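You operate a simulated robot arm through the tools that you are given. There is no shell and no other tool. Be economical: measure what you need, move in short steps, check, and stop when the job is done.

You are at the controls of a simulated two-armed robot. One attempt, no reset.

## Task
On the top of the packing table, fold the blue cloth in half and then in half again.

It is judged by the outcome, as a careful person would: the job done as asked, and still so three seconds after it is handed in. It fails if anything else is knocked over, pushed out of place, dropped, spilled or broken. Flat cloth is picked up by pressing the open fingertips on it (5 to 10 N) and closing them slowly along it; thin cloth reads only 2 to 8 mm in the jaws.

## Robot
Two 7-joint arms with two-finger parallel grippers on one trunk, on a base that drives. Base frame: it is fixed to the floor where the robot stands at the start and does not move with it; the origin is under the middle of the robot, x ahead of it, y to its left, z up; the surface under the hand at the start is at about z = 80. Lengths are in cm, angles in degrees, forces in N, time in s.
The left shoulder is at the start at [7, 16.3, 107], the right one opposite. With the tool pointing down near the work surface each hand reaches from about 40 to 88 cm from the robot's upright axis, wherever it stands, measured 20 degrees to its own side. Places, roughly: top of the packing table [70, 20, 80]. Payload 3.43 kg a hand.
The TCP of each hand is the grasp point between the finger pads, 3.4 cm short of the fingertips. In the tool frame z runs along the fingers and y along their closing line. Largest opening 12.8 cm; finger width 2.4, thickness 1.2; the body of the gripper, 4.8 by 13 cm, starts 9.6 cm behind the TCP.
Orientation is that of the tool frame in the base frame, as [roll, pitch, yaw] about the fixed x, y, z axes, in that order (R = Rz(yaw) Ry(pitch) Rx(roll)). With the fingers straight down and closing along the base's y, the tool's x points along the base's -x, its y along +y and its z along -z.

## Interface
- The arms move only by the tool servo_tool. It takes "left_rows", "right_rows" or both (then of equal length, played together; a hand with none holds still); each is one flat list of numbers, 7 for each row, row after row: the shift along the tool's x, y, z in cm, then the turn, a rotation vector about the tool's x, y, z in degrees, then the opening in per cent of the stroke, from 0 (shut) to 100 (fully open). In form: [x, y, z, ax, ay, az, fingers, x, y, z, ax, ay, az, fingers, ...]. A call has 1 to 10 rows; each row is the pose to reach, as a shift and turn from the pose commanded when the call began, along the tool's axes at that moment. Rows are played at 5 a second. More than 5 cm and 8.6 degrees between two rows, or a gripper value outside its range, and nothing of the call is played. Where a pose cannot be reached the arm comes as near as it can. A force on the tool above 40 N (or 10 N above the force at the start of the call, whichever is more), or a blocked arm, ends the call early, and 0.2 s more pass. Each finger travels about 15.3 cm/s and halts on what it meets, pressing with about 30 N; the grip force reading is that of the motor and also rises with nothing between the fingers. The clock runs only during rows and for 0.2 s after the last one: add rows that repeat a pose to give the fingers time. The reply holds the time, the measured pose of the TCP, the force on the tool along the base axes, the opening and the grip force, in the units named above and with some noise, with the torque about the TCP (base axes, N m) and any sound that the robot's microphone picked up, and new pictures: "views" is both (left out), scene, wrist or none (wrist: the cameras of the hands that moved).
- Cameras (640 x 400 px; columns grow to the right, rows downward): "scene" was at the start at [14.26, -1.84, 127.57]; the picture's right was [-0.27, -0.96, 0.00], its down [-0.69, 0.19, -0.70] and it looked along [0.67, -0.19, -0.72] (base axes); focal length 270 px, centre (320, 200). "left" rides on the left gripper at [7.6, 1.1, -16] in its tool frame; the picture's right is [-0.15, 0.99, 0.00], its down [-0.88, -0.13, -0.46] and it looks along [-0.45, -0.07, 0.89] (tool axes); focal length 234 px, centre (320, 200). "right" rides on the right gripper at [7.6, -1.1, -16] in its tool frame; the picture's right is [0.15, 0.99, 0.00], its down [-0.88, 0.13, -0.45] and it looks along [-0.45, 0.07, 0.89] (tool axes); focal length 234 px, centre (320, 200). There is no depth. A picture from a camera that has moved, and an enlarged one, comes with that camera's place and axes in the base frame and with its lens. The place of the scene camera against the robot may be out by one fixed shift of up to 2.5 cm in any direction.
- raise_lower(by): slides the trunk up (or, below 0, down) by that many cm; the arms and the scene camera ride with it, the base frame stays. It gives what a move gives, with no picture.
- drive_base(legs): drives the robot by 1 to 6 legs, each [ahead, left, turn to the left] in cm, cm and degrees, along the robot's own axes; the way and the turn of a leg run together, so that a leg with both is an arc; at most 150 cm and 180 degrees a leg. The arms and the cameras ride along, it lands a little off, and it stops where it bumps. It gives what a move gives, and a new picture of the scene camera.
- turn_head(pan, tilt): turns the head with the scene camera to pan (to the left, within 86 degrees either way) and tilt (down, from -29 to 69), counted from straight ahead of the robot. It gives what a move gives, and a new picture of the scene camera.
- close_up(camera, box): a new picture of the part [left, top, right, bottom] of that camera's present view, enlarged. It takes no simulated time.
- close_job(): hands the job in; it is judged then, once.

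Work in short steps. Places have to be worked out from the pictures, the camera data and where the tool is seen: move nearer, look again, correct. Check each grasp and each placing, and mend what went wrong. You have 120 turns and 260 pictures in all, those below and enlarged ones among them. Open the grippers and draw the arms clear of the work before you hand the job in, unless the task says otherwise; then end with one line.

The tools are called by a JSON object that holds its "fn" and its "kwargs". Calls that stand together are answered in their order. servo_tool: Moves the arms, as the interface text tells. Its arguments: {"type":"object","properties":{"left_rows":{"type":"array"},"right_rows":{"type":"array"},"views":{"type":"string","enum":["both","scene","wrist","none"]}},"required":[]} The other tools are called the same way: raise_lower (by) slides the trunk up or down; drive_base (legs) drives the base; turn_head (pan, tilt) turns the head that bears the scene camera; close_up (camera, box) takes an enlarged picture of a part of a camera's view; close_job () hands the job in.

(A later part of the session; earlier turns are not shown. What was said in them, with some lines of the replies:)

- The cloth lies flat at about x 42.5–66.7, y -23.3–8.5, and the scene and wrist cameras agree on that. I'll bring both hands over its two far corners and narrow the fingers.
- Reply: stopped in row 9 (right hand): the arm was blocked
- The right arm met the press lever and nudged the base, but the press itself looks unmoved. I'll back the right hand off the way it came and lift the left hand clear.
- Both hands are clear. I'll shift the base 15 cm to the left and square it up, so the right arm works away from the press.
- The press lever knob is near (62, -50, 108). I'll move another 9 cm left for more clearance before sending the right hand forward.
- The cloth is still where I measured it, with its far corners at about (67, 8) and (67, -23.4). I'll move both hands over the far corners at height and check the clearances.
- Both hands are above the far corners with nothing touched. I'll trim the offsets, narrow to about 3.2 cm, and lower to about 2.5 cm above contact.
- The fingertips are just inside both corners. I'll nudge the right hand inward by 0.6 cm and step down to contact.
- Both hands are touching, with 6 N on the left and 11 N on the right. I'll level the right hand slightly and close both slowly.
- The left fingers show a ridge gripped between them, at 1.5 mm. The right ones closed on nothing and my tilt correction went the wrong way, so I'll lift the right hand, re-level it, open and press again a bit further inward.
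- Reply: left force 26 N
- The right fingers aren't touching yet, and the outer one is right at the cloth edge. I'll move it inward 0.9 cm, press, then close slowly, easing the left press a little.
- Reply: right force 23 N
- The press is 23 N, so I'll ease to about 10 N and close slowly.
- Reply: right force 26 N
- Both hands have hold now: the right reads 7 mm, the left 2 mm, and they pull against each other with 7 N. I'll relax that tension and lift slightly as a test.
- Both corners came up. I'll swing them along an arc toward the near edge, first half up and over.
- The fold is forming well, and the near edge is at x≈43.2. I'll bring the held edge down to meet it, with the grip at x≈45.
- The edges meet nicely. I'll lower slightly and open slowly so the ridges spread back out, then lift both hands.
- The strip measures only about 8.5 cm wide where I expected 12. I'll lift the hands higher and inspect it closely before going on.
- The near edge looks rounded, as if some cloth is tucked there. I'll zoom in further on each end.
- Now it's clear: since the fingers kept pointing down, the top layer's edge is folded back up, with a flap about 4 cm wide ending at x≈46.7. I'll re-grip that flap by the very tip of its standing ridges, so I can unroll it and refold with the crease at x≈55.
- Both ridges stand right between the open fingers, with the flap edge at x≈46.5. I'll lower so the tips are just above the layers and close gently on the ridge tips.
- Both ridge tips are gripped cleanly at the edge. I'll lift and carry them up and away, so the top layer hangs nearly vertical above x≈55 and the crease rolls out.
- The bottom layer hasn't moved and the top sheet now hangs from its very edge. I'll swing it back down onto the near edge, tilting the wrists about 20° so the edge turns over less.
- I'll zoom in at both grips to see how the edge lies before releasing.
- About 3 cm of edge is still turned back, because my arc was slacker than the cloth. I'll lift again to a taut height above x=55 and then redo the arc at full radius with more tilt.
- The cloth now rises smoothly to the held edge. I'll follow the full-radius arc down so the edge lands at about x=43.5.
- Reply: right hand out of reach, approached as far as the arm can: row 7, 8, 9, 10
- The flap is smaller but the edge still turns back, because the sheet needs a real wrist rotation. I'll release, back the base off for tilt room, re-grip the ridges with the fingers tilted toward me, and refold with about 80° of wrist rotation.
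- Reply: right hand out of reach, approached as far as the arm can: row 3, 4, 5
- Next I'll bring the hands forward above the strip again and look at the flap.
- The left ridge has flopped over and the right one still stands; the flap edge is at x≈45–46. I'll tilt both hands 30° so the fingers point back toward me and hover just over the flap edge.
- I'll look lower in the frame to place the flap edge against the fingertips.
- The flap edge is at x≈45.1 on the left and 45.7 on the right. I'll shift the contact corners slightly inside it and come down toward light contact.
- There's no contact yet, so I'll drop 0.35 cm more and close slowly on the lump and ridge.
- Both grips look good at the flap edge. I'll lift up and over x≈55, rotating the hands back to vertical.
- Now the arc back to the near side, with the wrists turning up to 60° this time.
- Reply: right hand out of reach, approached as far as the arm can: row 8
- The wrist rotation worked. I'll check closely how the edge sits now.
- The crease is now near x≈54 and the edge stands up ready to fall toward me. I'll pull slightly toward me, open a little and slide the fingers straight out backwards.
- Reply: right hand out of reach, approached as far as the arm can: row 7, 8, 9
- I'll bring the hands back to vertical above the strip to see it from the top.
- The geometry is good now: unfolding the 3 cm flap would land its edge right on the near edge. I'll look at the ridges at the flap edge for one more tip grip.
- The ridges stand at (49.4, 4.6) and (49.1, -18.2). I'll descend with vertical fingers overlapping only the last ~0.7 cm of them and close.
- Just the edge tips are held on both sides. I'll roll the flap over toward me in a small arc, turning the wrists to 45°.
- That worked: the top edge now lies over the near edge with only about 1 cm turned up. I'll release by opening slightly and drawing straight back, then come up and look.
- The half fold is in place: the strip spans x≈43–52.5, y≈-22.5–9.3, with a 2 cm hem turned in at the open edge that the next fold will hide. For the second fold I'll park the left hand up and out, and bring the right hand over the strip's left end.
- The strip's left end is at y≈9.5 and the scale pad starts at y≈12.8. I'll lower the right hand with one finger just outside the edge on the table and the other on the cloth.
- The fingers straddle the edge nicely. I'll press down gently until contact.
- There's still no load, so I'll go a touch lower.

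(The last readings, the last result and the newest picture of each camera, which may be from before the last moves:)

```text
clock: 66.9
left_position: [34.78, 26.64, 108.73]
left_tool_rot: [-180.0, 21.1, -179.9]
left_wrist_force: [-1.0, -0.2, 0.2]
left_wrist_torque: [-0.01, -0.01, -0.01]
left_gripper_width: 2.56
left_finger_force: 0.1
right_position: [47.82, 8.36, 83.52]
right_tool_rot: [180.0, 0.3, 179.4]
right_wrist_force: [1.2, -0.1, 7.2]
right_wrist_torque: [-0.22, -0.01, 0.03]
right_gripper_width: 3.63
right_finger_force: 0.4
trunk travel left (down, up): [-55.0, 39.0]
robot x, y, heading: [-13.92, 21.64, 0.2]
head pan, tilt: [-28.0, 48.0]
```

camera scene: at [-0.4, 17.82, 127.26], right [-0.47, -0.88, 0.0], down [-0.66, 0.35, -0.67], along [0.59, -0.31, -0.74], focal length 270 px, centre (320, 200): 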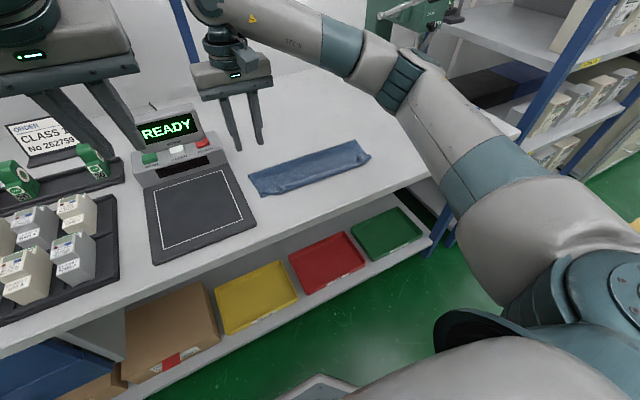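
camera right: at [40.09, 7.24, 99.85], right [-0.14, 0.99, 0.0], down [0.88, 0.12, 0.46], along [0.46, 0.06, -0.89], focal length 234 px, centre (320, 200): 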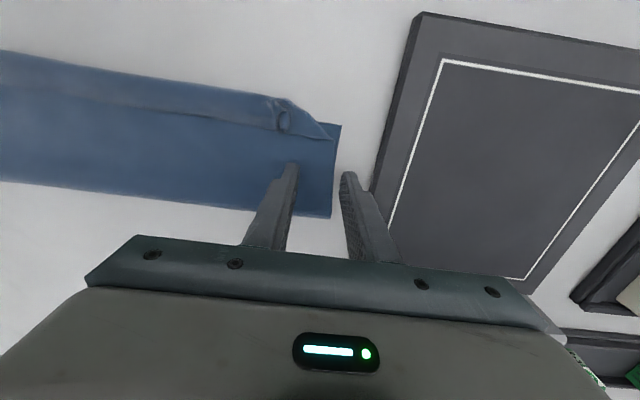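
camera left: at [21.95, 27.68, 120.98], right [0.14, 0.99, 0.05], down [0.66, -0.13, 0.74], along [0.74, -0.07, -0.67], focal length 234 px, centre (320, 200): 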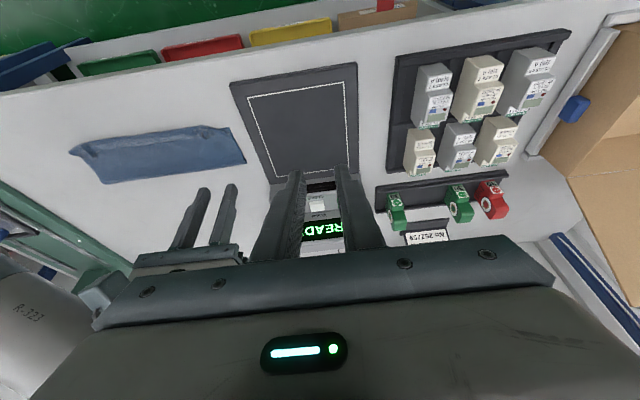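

Contact is 7 N, mostly on the cloth-side finger. I'll close slowly so the outer finger scoops both layers.

{"fn": "servo_tool", "kwargs": {"right_rows": [0, 0, 0.06, 0, 0, 0, 25, 0, 0, 0.06, 0, 0, 0, 22, 0, 0, 0.06, 0, 0, 0, 19, 0, 0, 0.06, 0, 0, 0, 16, 0, 0, 0.06, 0, 0, 0, 13, 0, 0, 0.06, 0, 0, 0, 10, 0, 0, 0.06, 0, 0, 0, 7, 0, 0, 0.06, 0, 0, 0, 4, 0, 0, 0.06, 0, 0, 0, 1, 0, 0, 0.06, 0, 0, 0, 0], "views": "wrist"}}

{"fn": "close_up", "kwargs": {"camera": "right", "box": [240, 110, 400, 210]}}

```text
clock: 69.1
left_position: [34.53, 26.82, 108.8]
left_tool_rot: [-179.9, 21.1, -179.9]
left_wrist_force: [-0.8, 0.0, 0.1]
left_wrist_torque: [0.04, 0.04, -0.03]
left_gripper_width: 2.56
left_finger_force: 0.1
right_position: [47.78, 8.42, 83.58]
right_tool_rot: [180.0, 0.4, 179.5]
right_wrist_force: [0.9, 0.8, 17.3]
right_wrist_torque: [-0.1, 0.04, 0.01]
right_gripper_width: 0.24
right_finger_force: 30.2
trunk travel left (down, up): [-55.0, 39.0]
robot x, y, heading: [-13.82, 21.83, 0.2]
head pan, tilt: [-28.0, 48.0]
camera right: at [39.93, 7.33, 99.56], right [-0.14, 0.99, 0.0], down [0.88, 0.12, 0.46], along [0.46, 0.06, -0.89], focal length 234 px, centre (320, 200)
```

right: 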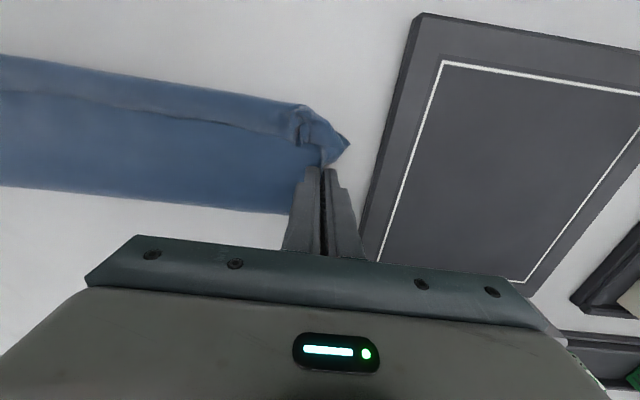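

```text
4.00 times, centred on (320, 160) of right
camera zoom: at [39.93, 7.33, 99.56], right [-0.14, 0.99, 0.0], down [0.88, 0.12, 0.46], along [0.46, 0.06, -0.89], focal length 937 px, centre (320, 360)
```

zoom: 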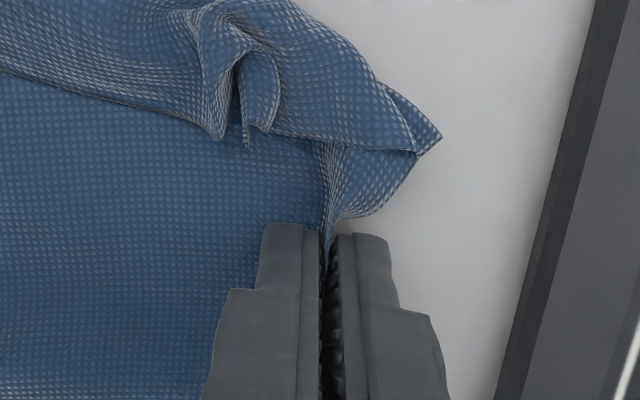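

It gripped the whole end, at 2.4 mm. I'll do a test lift of about 4 cm to check both layers come up.

{"fn": "servo_tool", "kwargs": {"right_rows": [0, -0.2, -1, 0, 0, 0, 0, 0, -0.4, -2, 0, 0, 0, 0, 0, -0.7, -3, 0, 0, 0, 0, 0, -1, -4, 0, 0, 0, 0, 0, -1.4, -5, 0, 0, 0, 0, 0, -1.4, -5, 0, 0, 0, 0], "views": "both"}}

{"fn": "close_up", "kwargs": {"camera": "scene", "box": [215, 110, 375, 210]}}

{"fn": "close_up", "kwargs": {"camera": "right", "box": [200, 80, 392, 200]}}

```text
clock: 70.5
left_position: [34.59, 26.58, 108.59]
left_tool_rot: [-180.0, 21.1, -179.9]
left_wrist_force: [-0.8, 0.5, 0.5]
left_wrist_torque: [-0.02, -0.02, 0.02]
left_gripper_width: 2.57
left_finger_force: 0.2
right_position: [47.75, 7.03, 88.44]
right_tool_rot: [-179.9, 0.1, 179.3]
right_wrist_force: [0.0, -0.2, 0.1]
right_wrist_torque: [0.01, -0.02, 0.01]
right_gripper_width: 0.23
right_finger_force: 30.2
trunk travel left (down, up): [-55.0, 39.0]
robot x, y, heading: [-13.87, 21.65, 0.2]
head pan, tilt: [-28.0, 48.0]
camera scene: at [-0.36, 17.88, 127.26], right [-0.47, -0.88, 0.0], down [-0.66, 0.35, -0.67], along [0.59, -0.31, -0.74], focal length 270 px, centre (320, 200)
camera right: at [39.96, 5.81, 104.53], right [-0.14, 0.99, 0.0], down [0.88, 0.12, 0.46], along [0.45, 0.06, -0.89], focal length 234 px, centre (320, 200)
```

scene: 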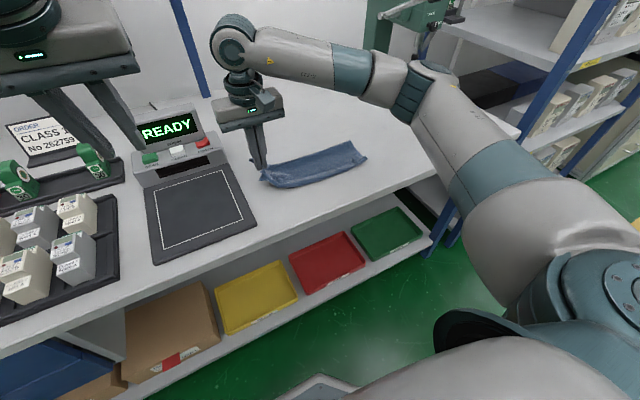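
right: 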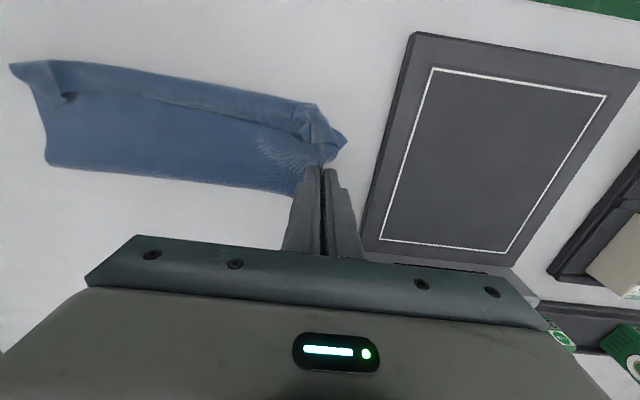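

```text
4.00 times, centred on (295, 160) of scene
camera zoom: at [-0.36, 17.88, 127.26], right [-0.47, -0.88, 0.0], down [-0.66, 0.35, -0.67], along [0.59, -0.31, -0.74], focal length 1080 px, centre (420, 360)
```

zoom: 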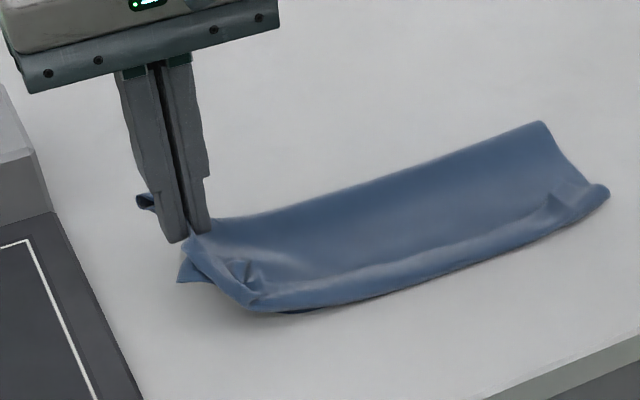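

```text
3.33 times, centred on (296, 140) of right
camera zoom: at [39.96, 5.81, 104.53], right [-0.14, 0.99, 0.0], down [0.88, 0.12, 0.46], along [0.45, 0.06, -0.89], focal length 781 px, centre (400, 400)
```

zoom: 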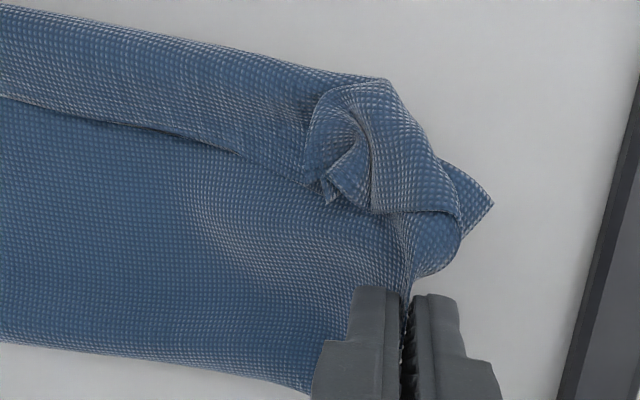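

Both layers came up together. I'll swing this end along an arc over the middle at y≈-6.5, first half now.

{"fn": "servo_tool", "kwargs": {"right_rows": [0, -0.8, -2, 0, 0, 0, 0, 0, -2, -4, 0, 0, 0, 0, 0, -3.5, -5.6, 0, 0, 0, 0, 0, -5.3, -6.9, 0, 0, 0, 0, 0, -7.3, -7.7, 0, 0, 0, 0, 0, -9.5, -8.2, 0, 0, 0, 0, 0, -11.8, -8.4, 0, 0, 0, 0, 0, -14, -8.3, 0, 0, 0, 0, 0, -16.2, -7.7, 0, 0, 0, 0], "views": "both"}}

{"fn": "close_up", "kwargs": {"camera": "scene", "box": [215, 110, 375, 210]}}

```text
clock: 72.5
left_position: [34.7, 26.67, 108.76]
left_tool_rot: [179.9, 21.0, -180.0]
left_wrist_force: [0.4, -0.4, 0.2]
left_wrist_torque: [0.04, -0.01, 0.0]
left_gripper_width: 2.59
left_finger_force: 0.1
right_position: [47.73, -9.4, 96.19]
right_tool_rot: [180.0, 0.3, 179.5]
right_wrist_force: [-0.3, 0.9, -0.6]
right_wrist_torque: [0.03, 0.03, -0.01]
right_gripper_width: 0.23
right_finger_force: 30.1
trunk travel left (down, up): [-55.0, 39.0]
robot x, y, heading: [-13.67, 21.08, -0.2]
head pan, tilt: [-28.0, 48.0]
camera scene: at [-0.38, 17.79, 127.26], right [-0.47, -0.88, 0.0], down [-0.66, 0.35, -0.67], along [0.59, -0.31, -0.74], focal length 270 px, centre (320, 200)
camera right: at [39.89, -10.49, 112.11], right [-0.14, 0.99, 0.0], down [0.88, 0.12, 0.46], along [0.46, 0.06, -0.89], focal length 234 px, centre (320, 200)
```

scene: 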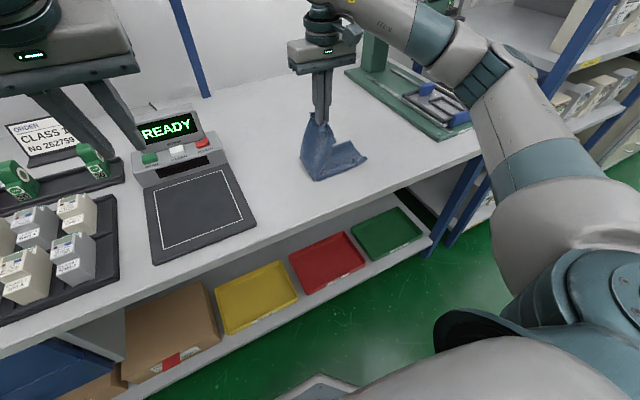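
right: 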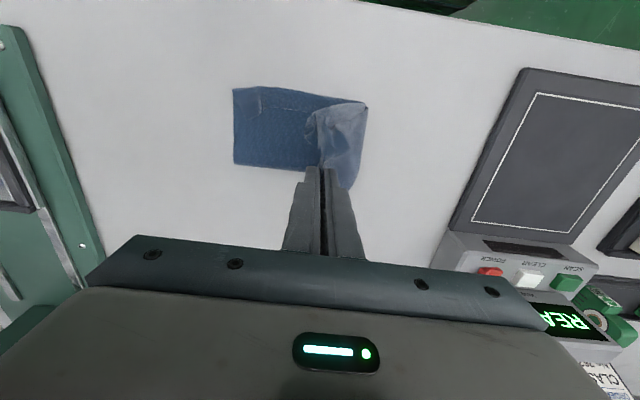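

```text
4.00 times, centred on (295, 160) of scene
camera zoom: at [-0.38, 17.79, 127.26], right [-0.47, -0.88, 0.0], down [-0.66, 0.35, -0.67], along [0.59, -0.31, -0.74], focal length 1080 px, centre (420, 360)
```

zoom: 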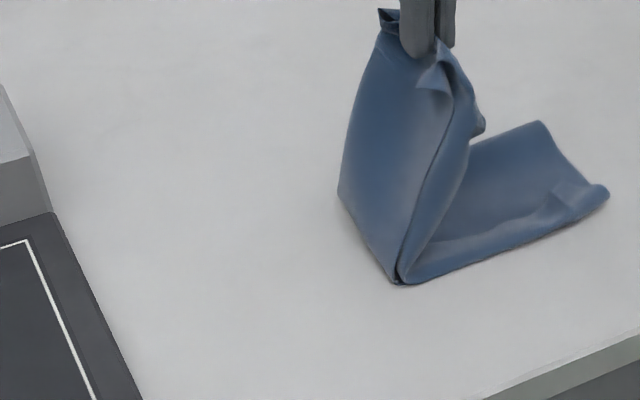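

That is forming very cleanly. The resting end is at y≈-21.1, so I'll lay this end onto it, tilting the hand 40° outward.

{"fn": "servo_tool", "kwargs": {"right_rows": [0, -2.1, 0.6, -5, 0, 0, 0, 0, -4.1, 1.65, -10, 0, 0, 0, 0, -6, 3, -15, 0, 0, 0, 0, -7.65, 4.6, -20, 0, 0, 0, 0, -9.25, 6.4, -25, 0, 0, 0, 0, -10.6, 8.25, -30, 0, 0, 0, 0, -11.65, 10, -35, 0, 0, 0, 0, -12.4, 11.4, -40, 0, 0, 0, 0, -12.4, 11.9, -40, 0, 0, 0, 0, -12.4, 11.9, -40, 0, 0, 0], "views": "both"}}

{"fn": "close_up", "kwargs": {"camera": "scene", "box": [260, 110, 420, 210]}}

{"fn": "close_up", "kwargs": {"camera": "right", "box": [240, 80, 432, 200]}}

```text
clock: 74.7
left_position: [34.78, 26.57, 108.82]
left_tool_rot: [180.0, 21.0, 180.0]
left_wrist_force: [0.1, -0.2, -0.8]
left_wrist_torque: [-0.02, -0.03, 0.01]
left_gripper_width: 2.56
left_finger_force: 0.0
right_position: [47.64, -21.64, 84.2]
right_tool_rot: [140.1, 0.3, 179.4]
right_wrist_force: [0.2, -0.8, 0.3]
right_wrist_torque: [-0.02, -0.01, -0.02]
right_gripper_width: 0.23
right_finger_force: 30.0
trunk travel left (down, up): [-55.0, 39.0]
robot x, y, heading: [-13.59, 21.28, -0.1]
head pan, tilt: [-28.0, 48.0]
camera scene: at [-0.37, 17.84, 127.26], right [-0.47, -0.88, 0.0], down [-0.66, 0.35, -0.67], along [0.59, -0.31, -0.74], focal length 270 px, centre (320, 200)
camera right: at [39.67, -32.73, 95.8], right [-0.14, 0.76, 0.64], down [0.88, -0.2, 0.44], along [0.46, 0.62, -0.64], focal length 234 px, centre (320, 200)
```

scene: 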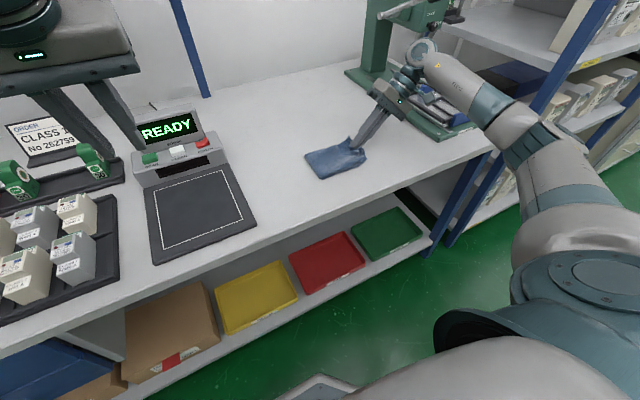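
right: 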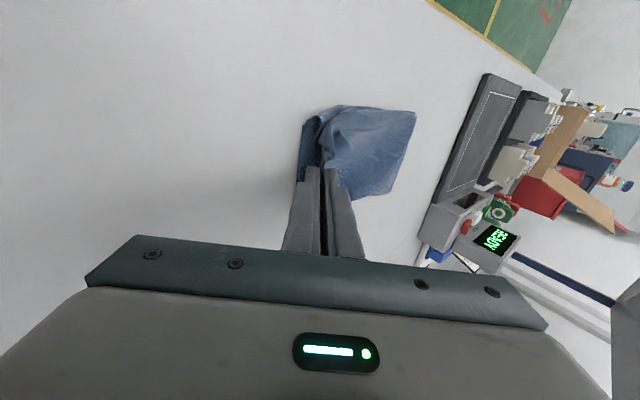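

```text
4.00 times, centred on (340, 160) of scene
camera zoom: at [-0.37, 17.84, 127.26], right [-0.47, -0.88, 0.0], down [-0.66, 0.35, -0.67], along [0.59, -0.31, -0.74], focal length 1080 px, centre (240, 360)
```

zoom: 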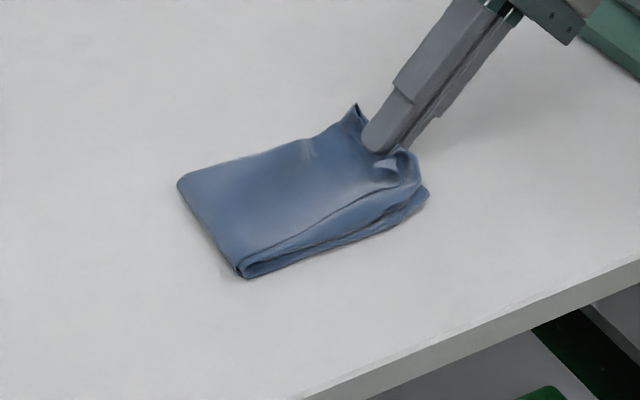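

```text
3.33 times, centred on (336, 140) of right
camera zoom: at [39.67, -32.73, 95.8], right [-0.14, 0.76, 0.64], down [0.88, -0.2, 0.44], along [0.46, 0.62, -0.64], focal length 781 px, centre (267, 400)
```

zoom: 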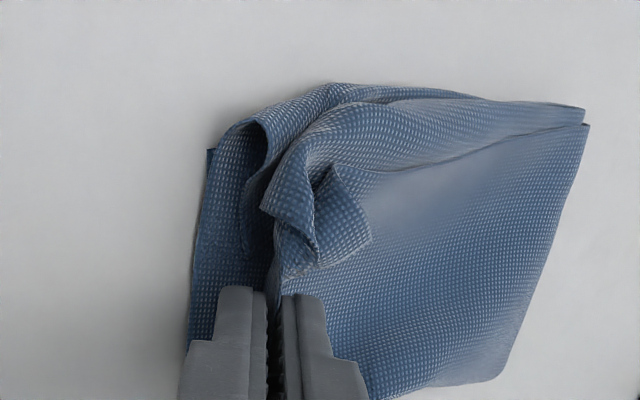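

It folds over neatly onto the other end. I'll open slightly and draw the fingers straight back out.

{"fn": "servo_tool", "kwargs": {"right_rows": [0, 0, 0.3, 0, 0, 0, 0, 0, 0, 0.3, 0, 0, 0, 4, 0, 0, 0.2, 0, 0, 0, 8, 0, 0, -0.6, 0, 0, 0, 10, 0, 0, -1.5, 0, 0, 0, 11, 0, 0, -2.5, 0, 0, 0, 12, 0, 0, -4, 0, 0, 0, 12, 0, 0, -6.5, 0, 0, 0, 12, 0, 0, -9, 0, 0, 0, 12], "views": "both"}}

{"fn": "close_up", "kwargs": {"camera": "scene", "box": [260, 110, 420, 210]}}

{"fn": "close_up", "kwargs": {"camera": "right", "box": [240, 50, 432, 170]}}

```text
clock: 76.7
left_position: [34.68, 26.74, 108.78]
left_tool_rot: [180.0, 20.9, -179.9]
left_wrist_force: [0.4, 0.3, -0.3]
left_wrist_torque: [-0.03, -0.02, 0.03]
left_gripper_width: 2.55
left_finger_force: 0.0
right_position: [47.52, -27.37, 91.21]
right_tool_rot: [139.9, 0.2, 179.5]
right_wrist_force: [0.2, 0.8, 0.4]
right_wrist_torque: [-0.01, -0.03, -0.01]
right_gripper_width: 1.54
right_finger_force: 0.0
trunk travel left (down, up): [-55.0, 39.0]
robot x, y, heading: [-13.99, 21.4, -0.0]
head pan, tilt: [-28.0, 48.0]
camera scene: at [-0.39, 17.87, 127.26], right [-0.47, -0.88, 0.0], down [-0.66, 0.35, -0.67], along [0.59, -0.31, -0.74], focal length 270 px, centre (320, 200)
camera right: at [39.7, -38.51, 102.74], right [-0.14, 0.76, 0.64], down [0.88, -0.2, 0.44], along [0.46, 0.62, -0.64], focal length 234 px, centre (320, 200)
```

scene: 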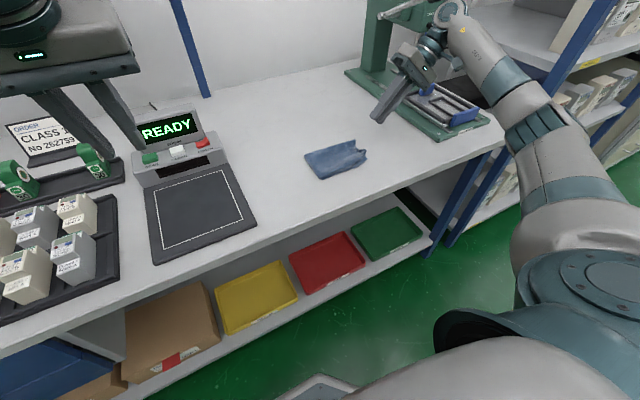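
right: 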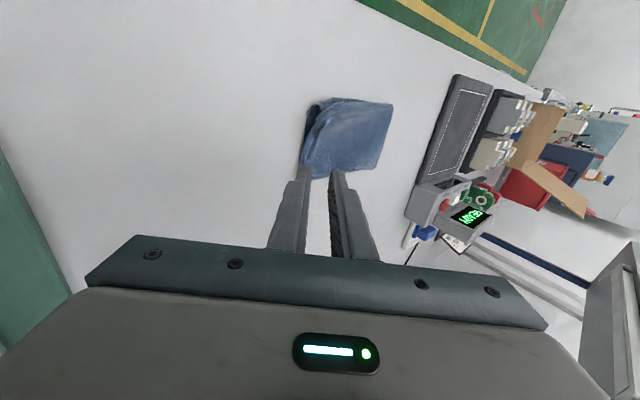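

```text
4.00 times, centred on (340, 160) of scene
camera zoom: at [-0.39, 17.87, 127.26], right [-0.47, -0.88, 0.0], down [-0.66, 0.35, -0.67], along [0.59, -0.31, -0.74], focal length 1080 px, centre (240, 360)
```

zoom: 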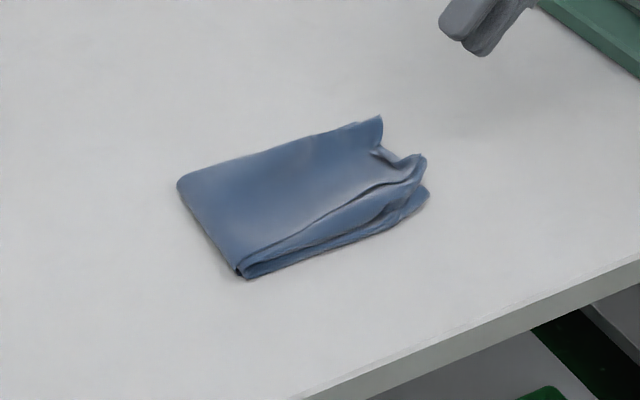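

```text
3.33 times, centred on (336, 110) of right
camera zoom: at [39.7, -38.51, 102.74], right [-0.14, 0.76, 0.64], down [0.88, -0.2, 0.44], along [0.46, 0.62, -0.64], focal length 781 px, centre (267, 500)
```

zoom: 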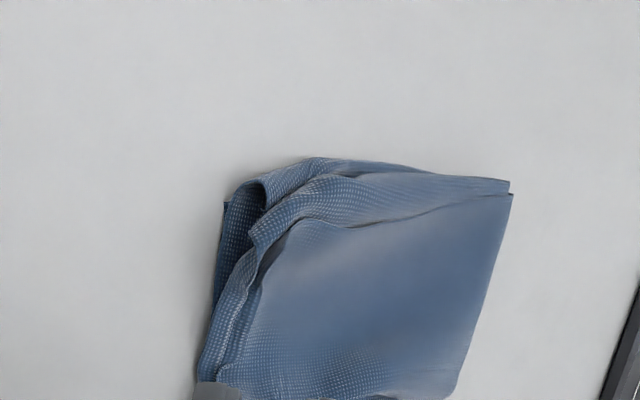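

The cloth is folded in quarters. A corner on the open end is puffed up a little, so I'll bring the right hand upright above it with closed fingers to pat it flat.

{"fn": "servo_tool", "kwargs": {"right_rows": [0, 1, -1, 8, 0, 0, 6, 0.5, 3, -1, 16, 0, 0, 3, 1, 5.5, -0.5, 24, 0, 0, 0, 1.8, 8, 0, 32, 0, 0, 0, 2.5, 10, 0.5, 40, 0, 0, 0, 2.5, 10, 0.5, 40, 0, 0, 0], "views": "wrist"}}

{"fn": "close_up", "kwargs": {"camera": "right", "box": [240, 60, 432, 180]}}

```text
clock: 78.1
left_position: [34.95, 26.81, 108.43]
left_tool_rot: [-179.9, 20.7, -179.6]
left_wrist_force: [1.3, 0.9, -0.1]
left_wrist_torque: [-0.07, 0.05, -0.02]
left_gripper_width: 2.57
left_finger_force: 0.1
right_position: [45.42, -19.09, 96.97]
right_tool_rot: [-179.8, 0.0, 179.7]
right_wrist_force: [0.8, 1.4, 0.3]
right_wrist_torque: [-0.06, 0.07, -0.01]
right_gripper_width: 0.02
right_finger_force: 30.2
trunk travel left (down, up): [-55.0, 39.0]
robot x, y, heading: [-13.8, 20.98, 0.1]
head pan, tilt: [-28.0, 48.0]
camera right: at [37.71, -20.21, 113.03], right [-0.14, 0.99, 0.0], down [0.88, 0.13, 0.46], along [0.45, 0.06, -0.89], focal length 234 px, centre (320, 200)
```

right: 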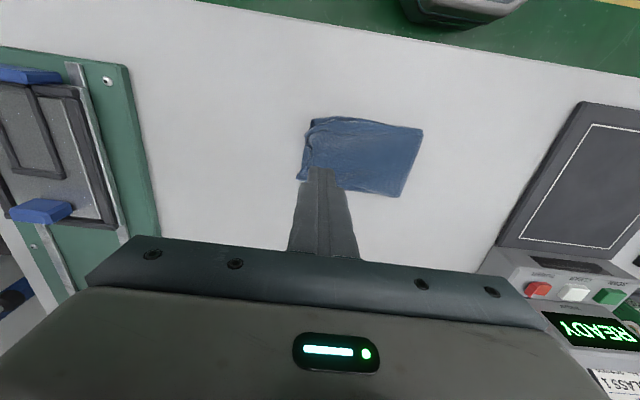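

```text
3.33 times, centred on (336, 120) of right
camera zoom: at [37.71, -20.21, 113.03], right [-0.14, 0.99, 0.0], down [0.88, 0.13, 0.46], along [0.45, 0.06, -0.89], focal length 781 px, centre (267, 467)
```

zoom: 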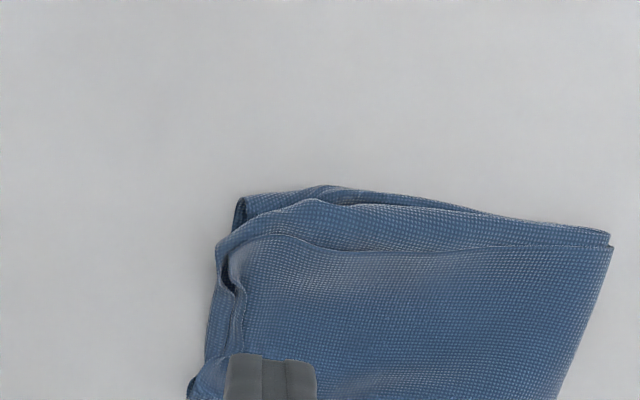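

The packet is squarish and well aligned. I'll give it gentle straight-down pats near the open end at x≈45 and x≈50.

{"fn": "servo_tool", "kwargs": {"right_rows": [0.3, -0.5, 4, 0, 0, 0, 0, 0.3, -0.5, 8, 0, 0, 0, 0, 0.3, -0.5, 11, 0, 0, 0, 0, 0.3, -0.5, 12.6, 0, 0, 0, 0, 0.3, -0.5, 12.6, 0, 0, 0, 0, 0.3, -0.5, 9, 0, 0, 0, 0, -4.3, -0.5, 9, 0, 0, 0, 0, -4.3, -0.5, 12.6, 0, 0, 0, 0, -4.3, -0.5, 12.6, 0, 0, 0, 0, -4.3, -0.5, 8, 0, 0, 0, 0], "views": "none"}}

{"fn": "close_up", "kwargs": {"camera": "scene", "box": [260, 110, 420, 210]}}

```text
clock: 80.3
left_position: [34.64, 26.61, 108.7]
left_tool_rot: [-179.9, 21.0, -179.9]
left_wrist_force: [0.0, 0.5, 0.5]
left_wrist_torque: [-0.03, -0.02, 0.04]
left_gripper_width: 2.54
left_finger_force: 0.0
right_position: [49.37, -20.05, 89.11]
right_tool_rot: [180.0, 0.1, 179.5]
right_wrist_force: [0.3, 0.4, 0.0]
right_wrist_torque: [-0.03, -0.02, 0.01]
right_gripper_width: 0.0
right_finger_force: 29.7
trunk travel left (down, up): [-55.0, 39.0]
robot x, y, heading: [-13.59, 21.05, -0.0]
head pan, tilt: [-28.0, 48.0]
```

```text
4.00 times, centred on (340, 160) of scene
camera zoom: at [-0.46, 17.94, 127.26], right [-0.47, -0.88, 0.0], down [-0.66, 0.35, -0.67], along [0.59, -0.31, -0.74], focal length 1080 px, centre (240, 360)
```

zoom: 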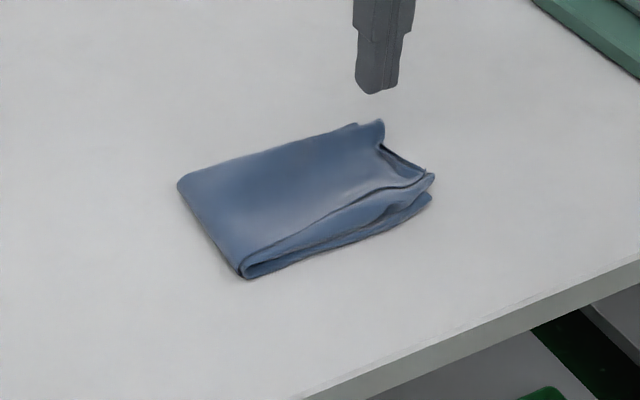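

It's neat, flat and quartered. I'll raise and withdraw both hands with grippers open, then take a final look.

{"fn": "servo_tool", "kwargs": {"left_rows": [0, 0, -2, 0, 0, 0, 40, 0, 0, -3, 0, 0, 0, 60, 0, 0, -3, 0, 0, 0, 60, 0, 0, -3, 0, 0, 0, 60, 0, 0, -3, 0, 0, 0, 60, 0, 0, -3, 0, 0, 0, 60, 0, 0, -3, 0, 0, 0, 60], "right_rows": [0, 0, -4, 0, 0, 0, 0, 0, 0, -8, 0, 0, 0, 0, 2, 0, -12, 0, 0, 0, 20, 6, 0, -14, 0, 0, 0, 40, 10, 0, -15, 0, 0, 0, 60, 14, 0, -15, 0, 0, 0, 60, 17, 0, -15, 0, 0, 0, 60], "views": "scene"}}

```text
clock: 81.9
left_position: [33.52, 26.52, 111.43]
left_tool_rot: [-179.9, 21.1, -179.8]
left_wrist_force: [-0.2, -0.6, -0.2]
left_wrist_torque: [0.0, -0.01, 0.01]
left_gripper_width: 7.65
left_finger_force: 0.1
right_position: [32.19, -20.03, 103.88]
right_tool_rot: [180.0, 0.2, 179.5]
right_wrist_force: [-0.2, 0.1, -0.5]
right_wrist_torque: [-0.01, -0.02, 0.0]
right_gripper_width: 7.68
right_finger_force: 0.0
trunk travel left (down, up): [-55.0, 39.0]
robot x, y, heading: [-13.79, 21.28, 0.2]
head pan, tilt: [-28.0, 48.0]
camera scene: at [-0.44, 17.85, 127.27], right [-0.47, -0.88, 0.0], down [-0.66, 0.35, -0.67], along [0.59, -0.31, -0.74], focal length 270 px, centre (320, 200)
```

scene: 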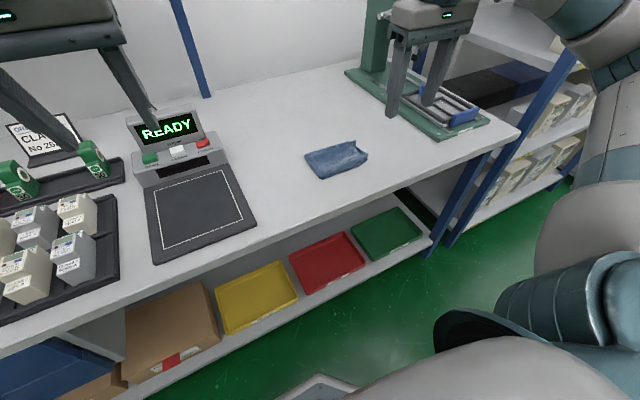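

The cloth lies quartered on the table, the hands are clear, and everything else stands where it was. I'm handing the job in.

{"fn": "close_job", "kwargs": {}}

```text
The job is handed in.
```

The blue cloth is folded in half and then in half again on the packing table; inside, the open edge of the first fold is turned back about 2 cm. The right arm pushed against the press lever early on, but the press base did not move and nothing else looks disturbed.
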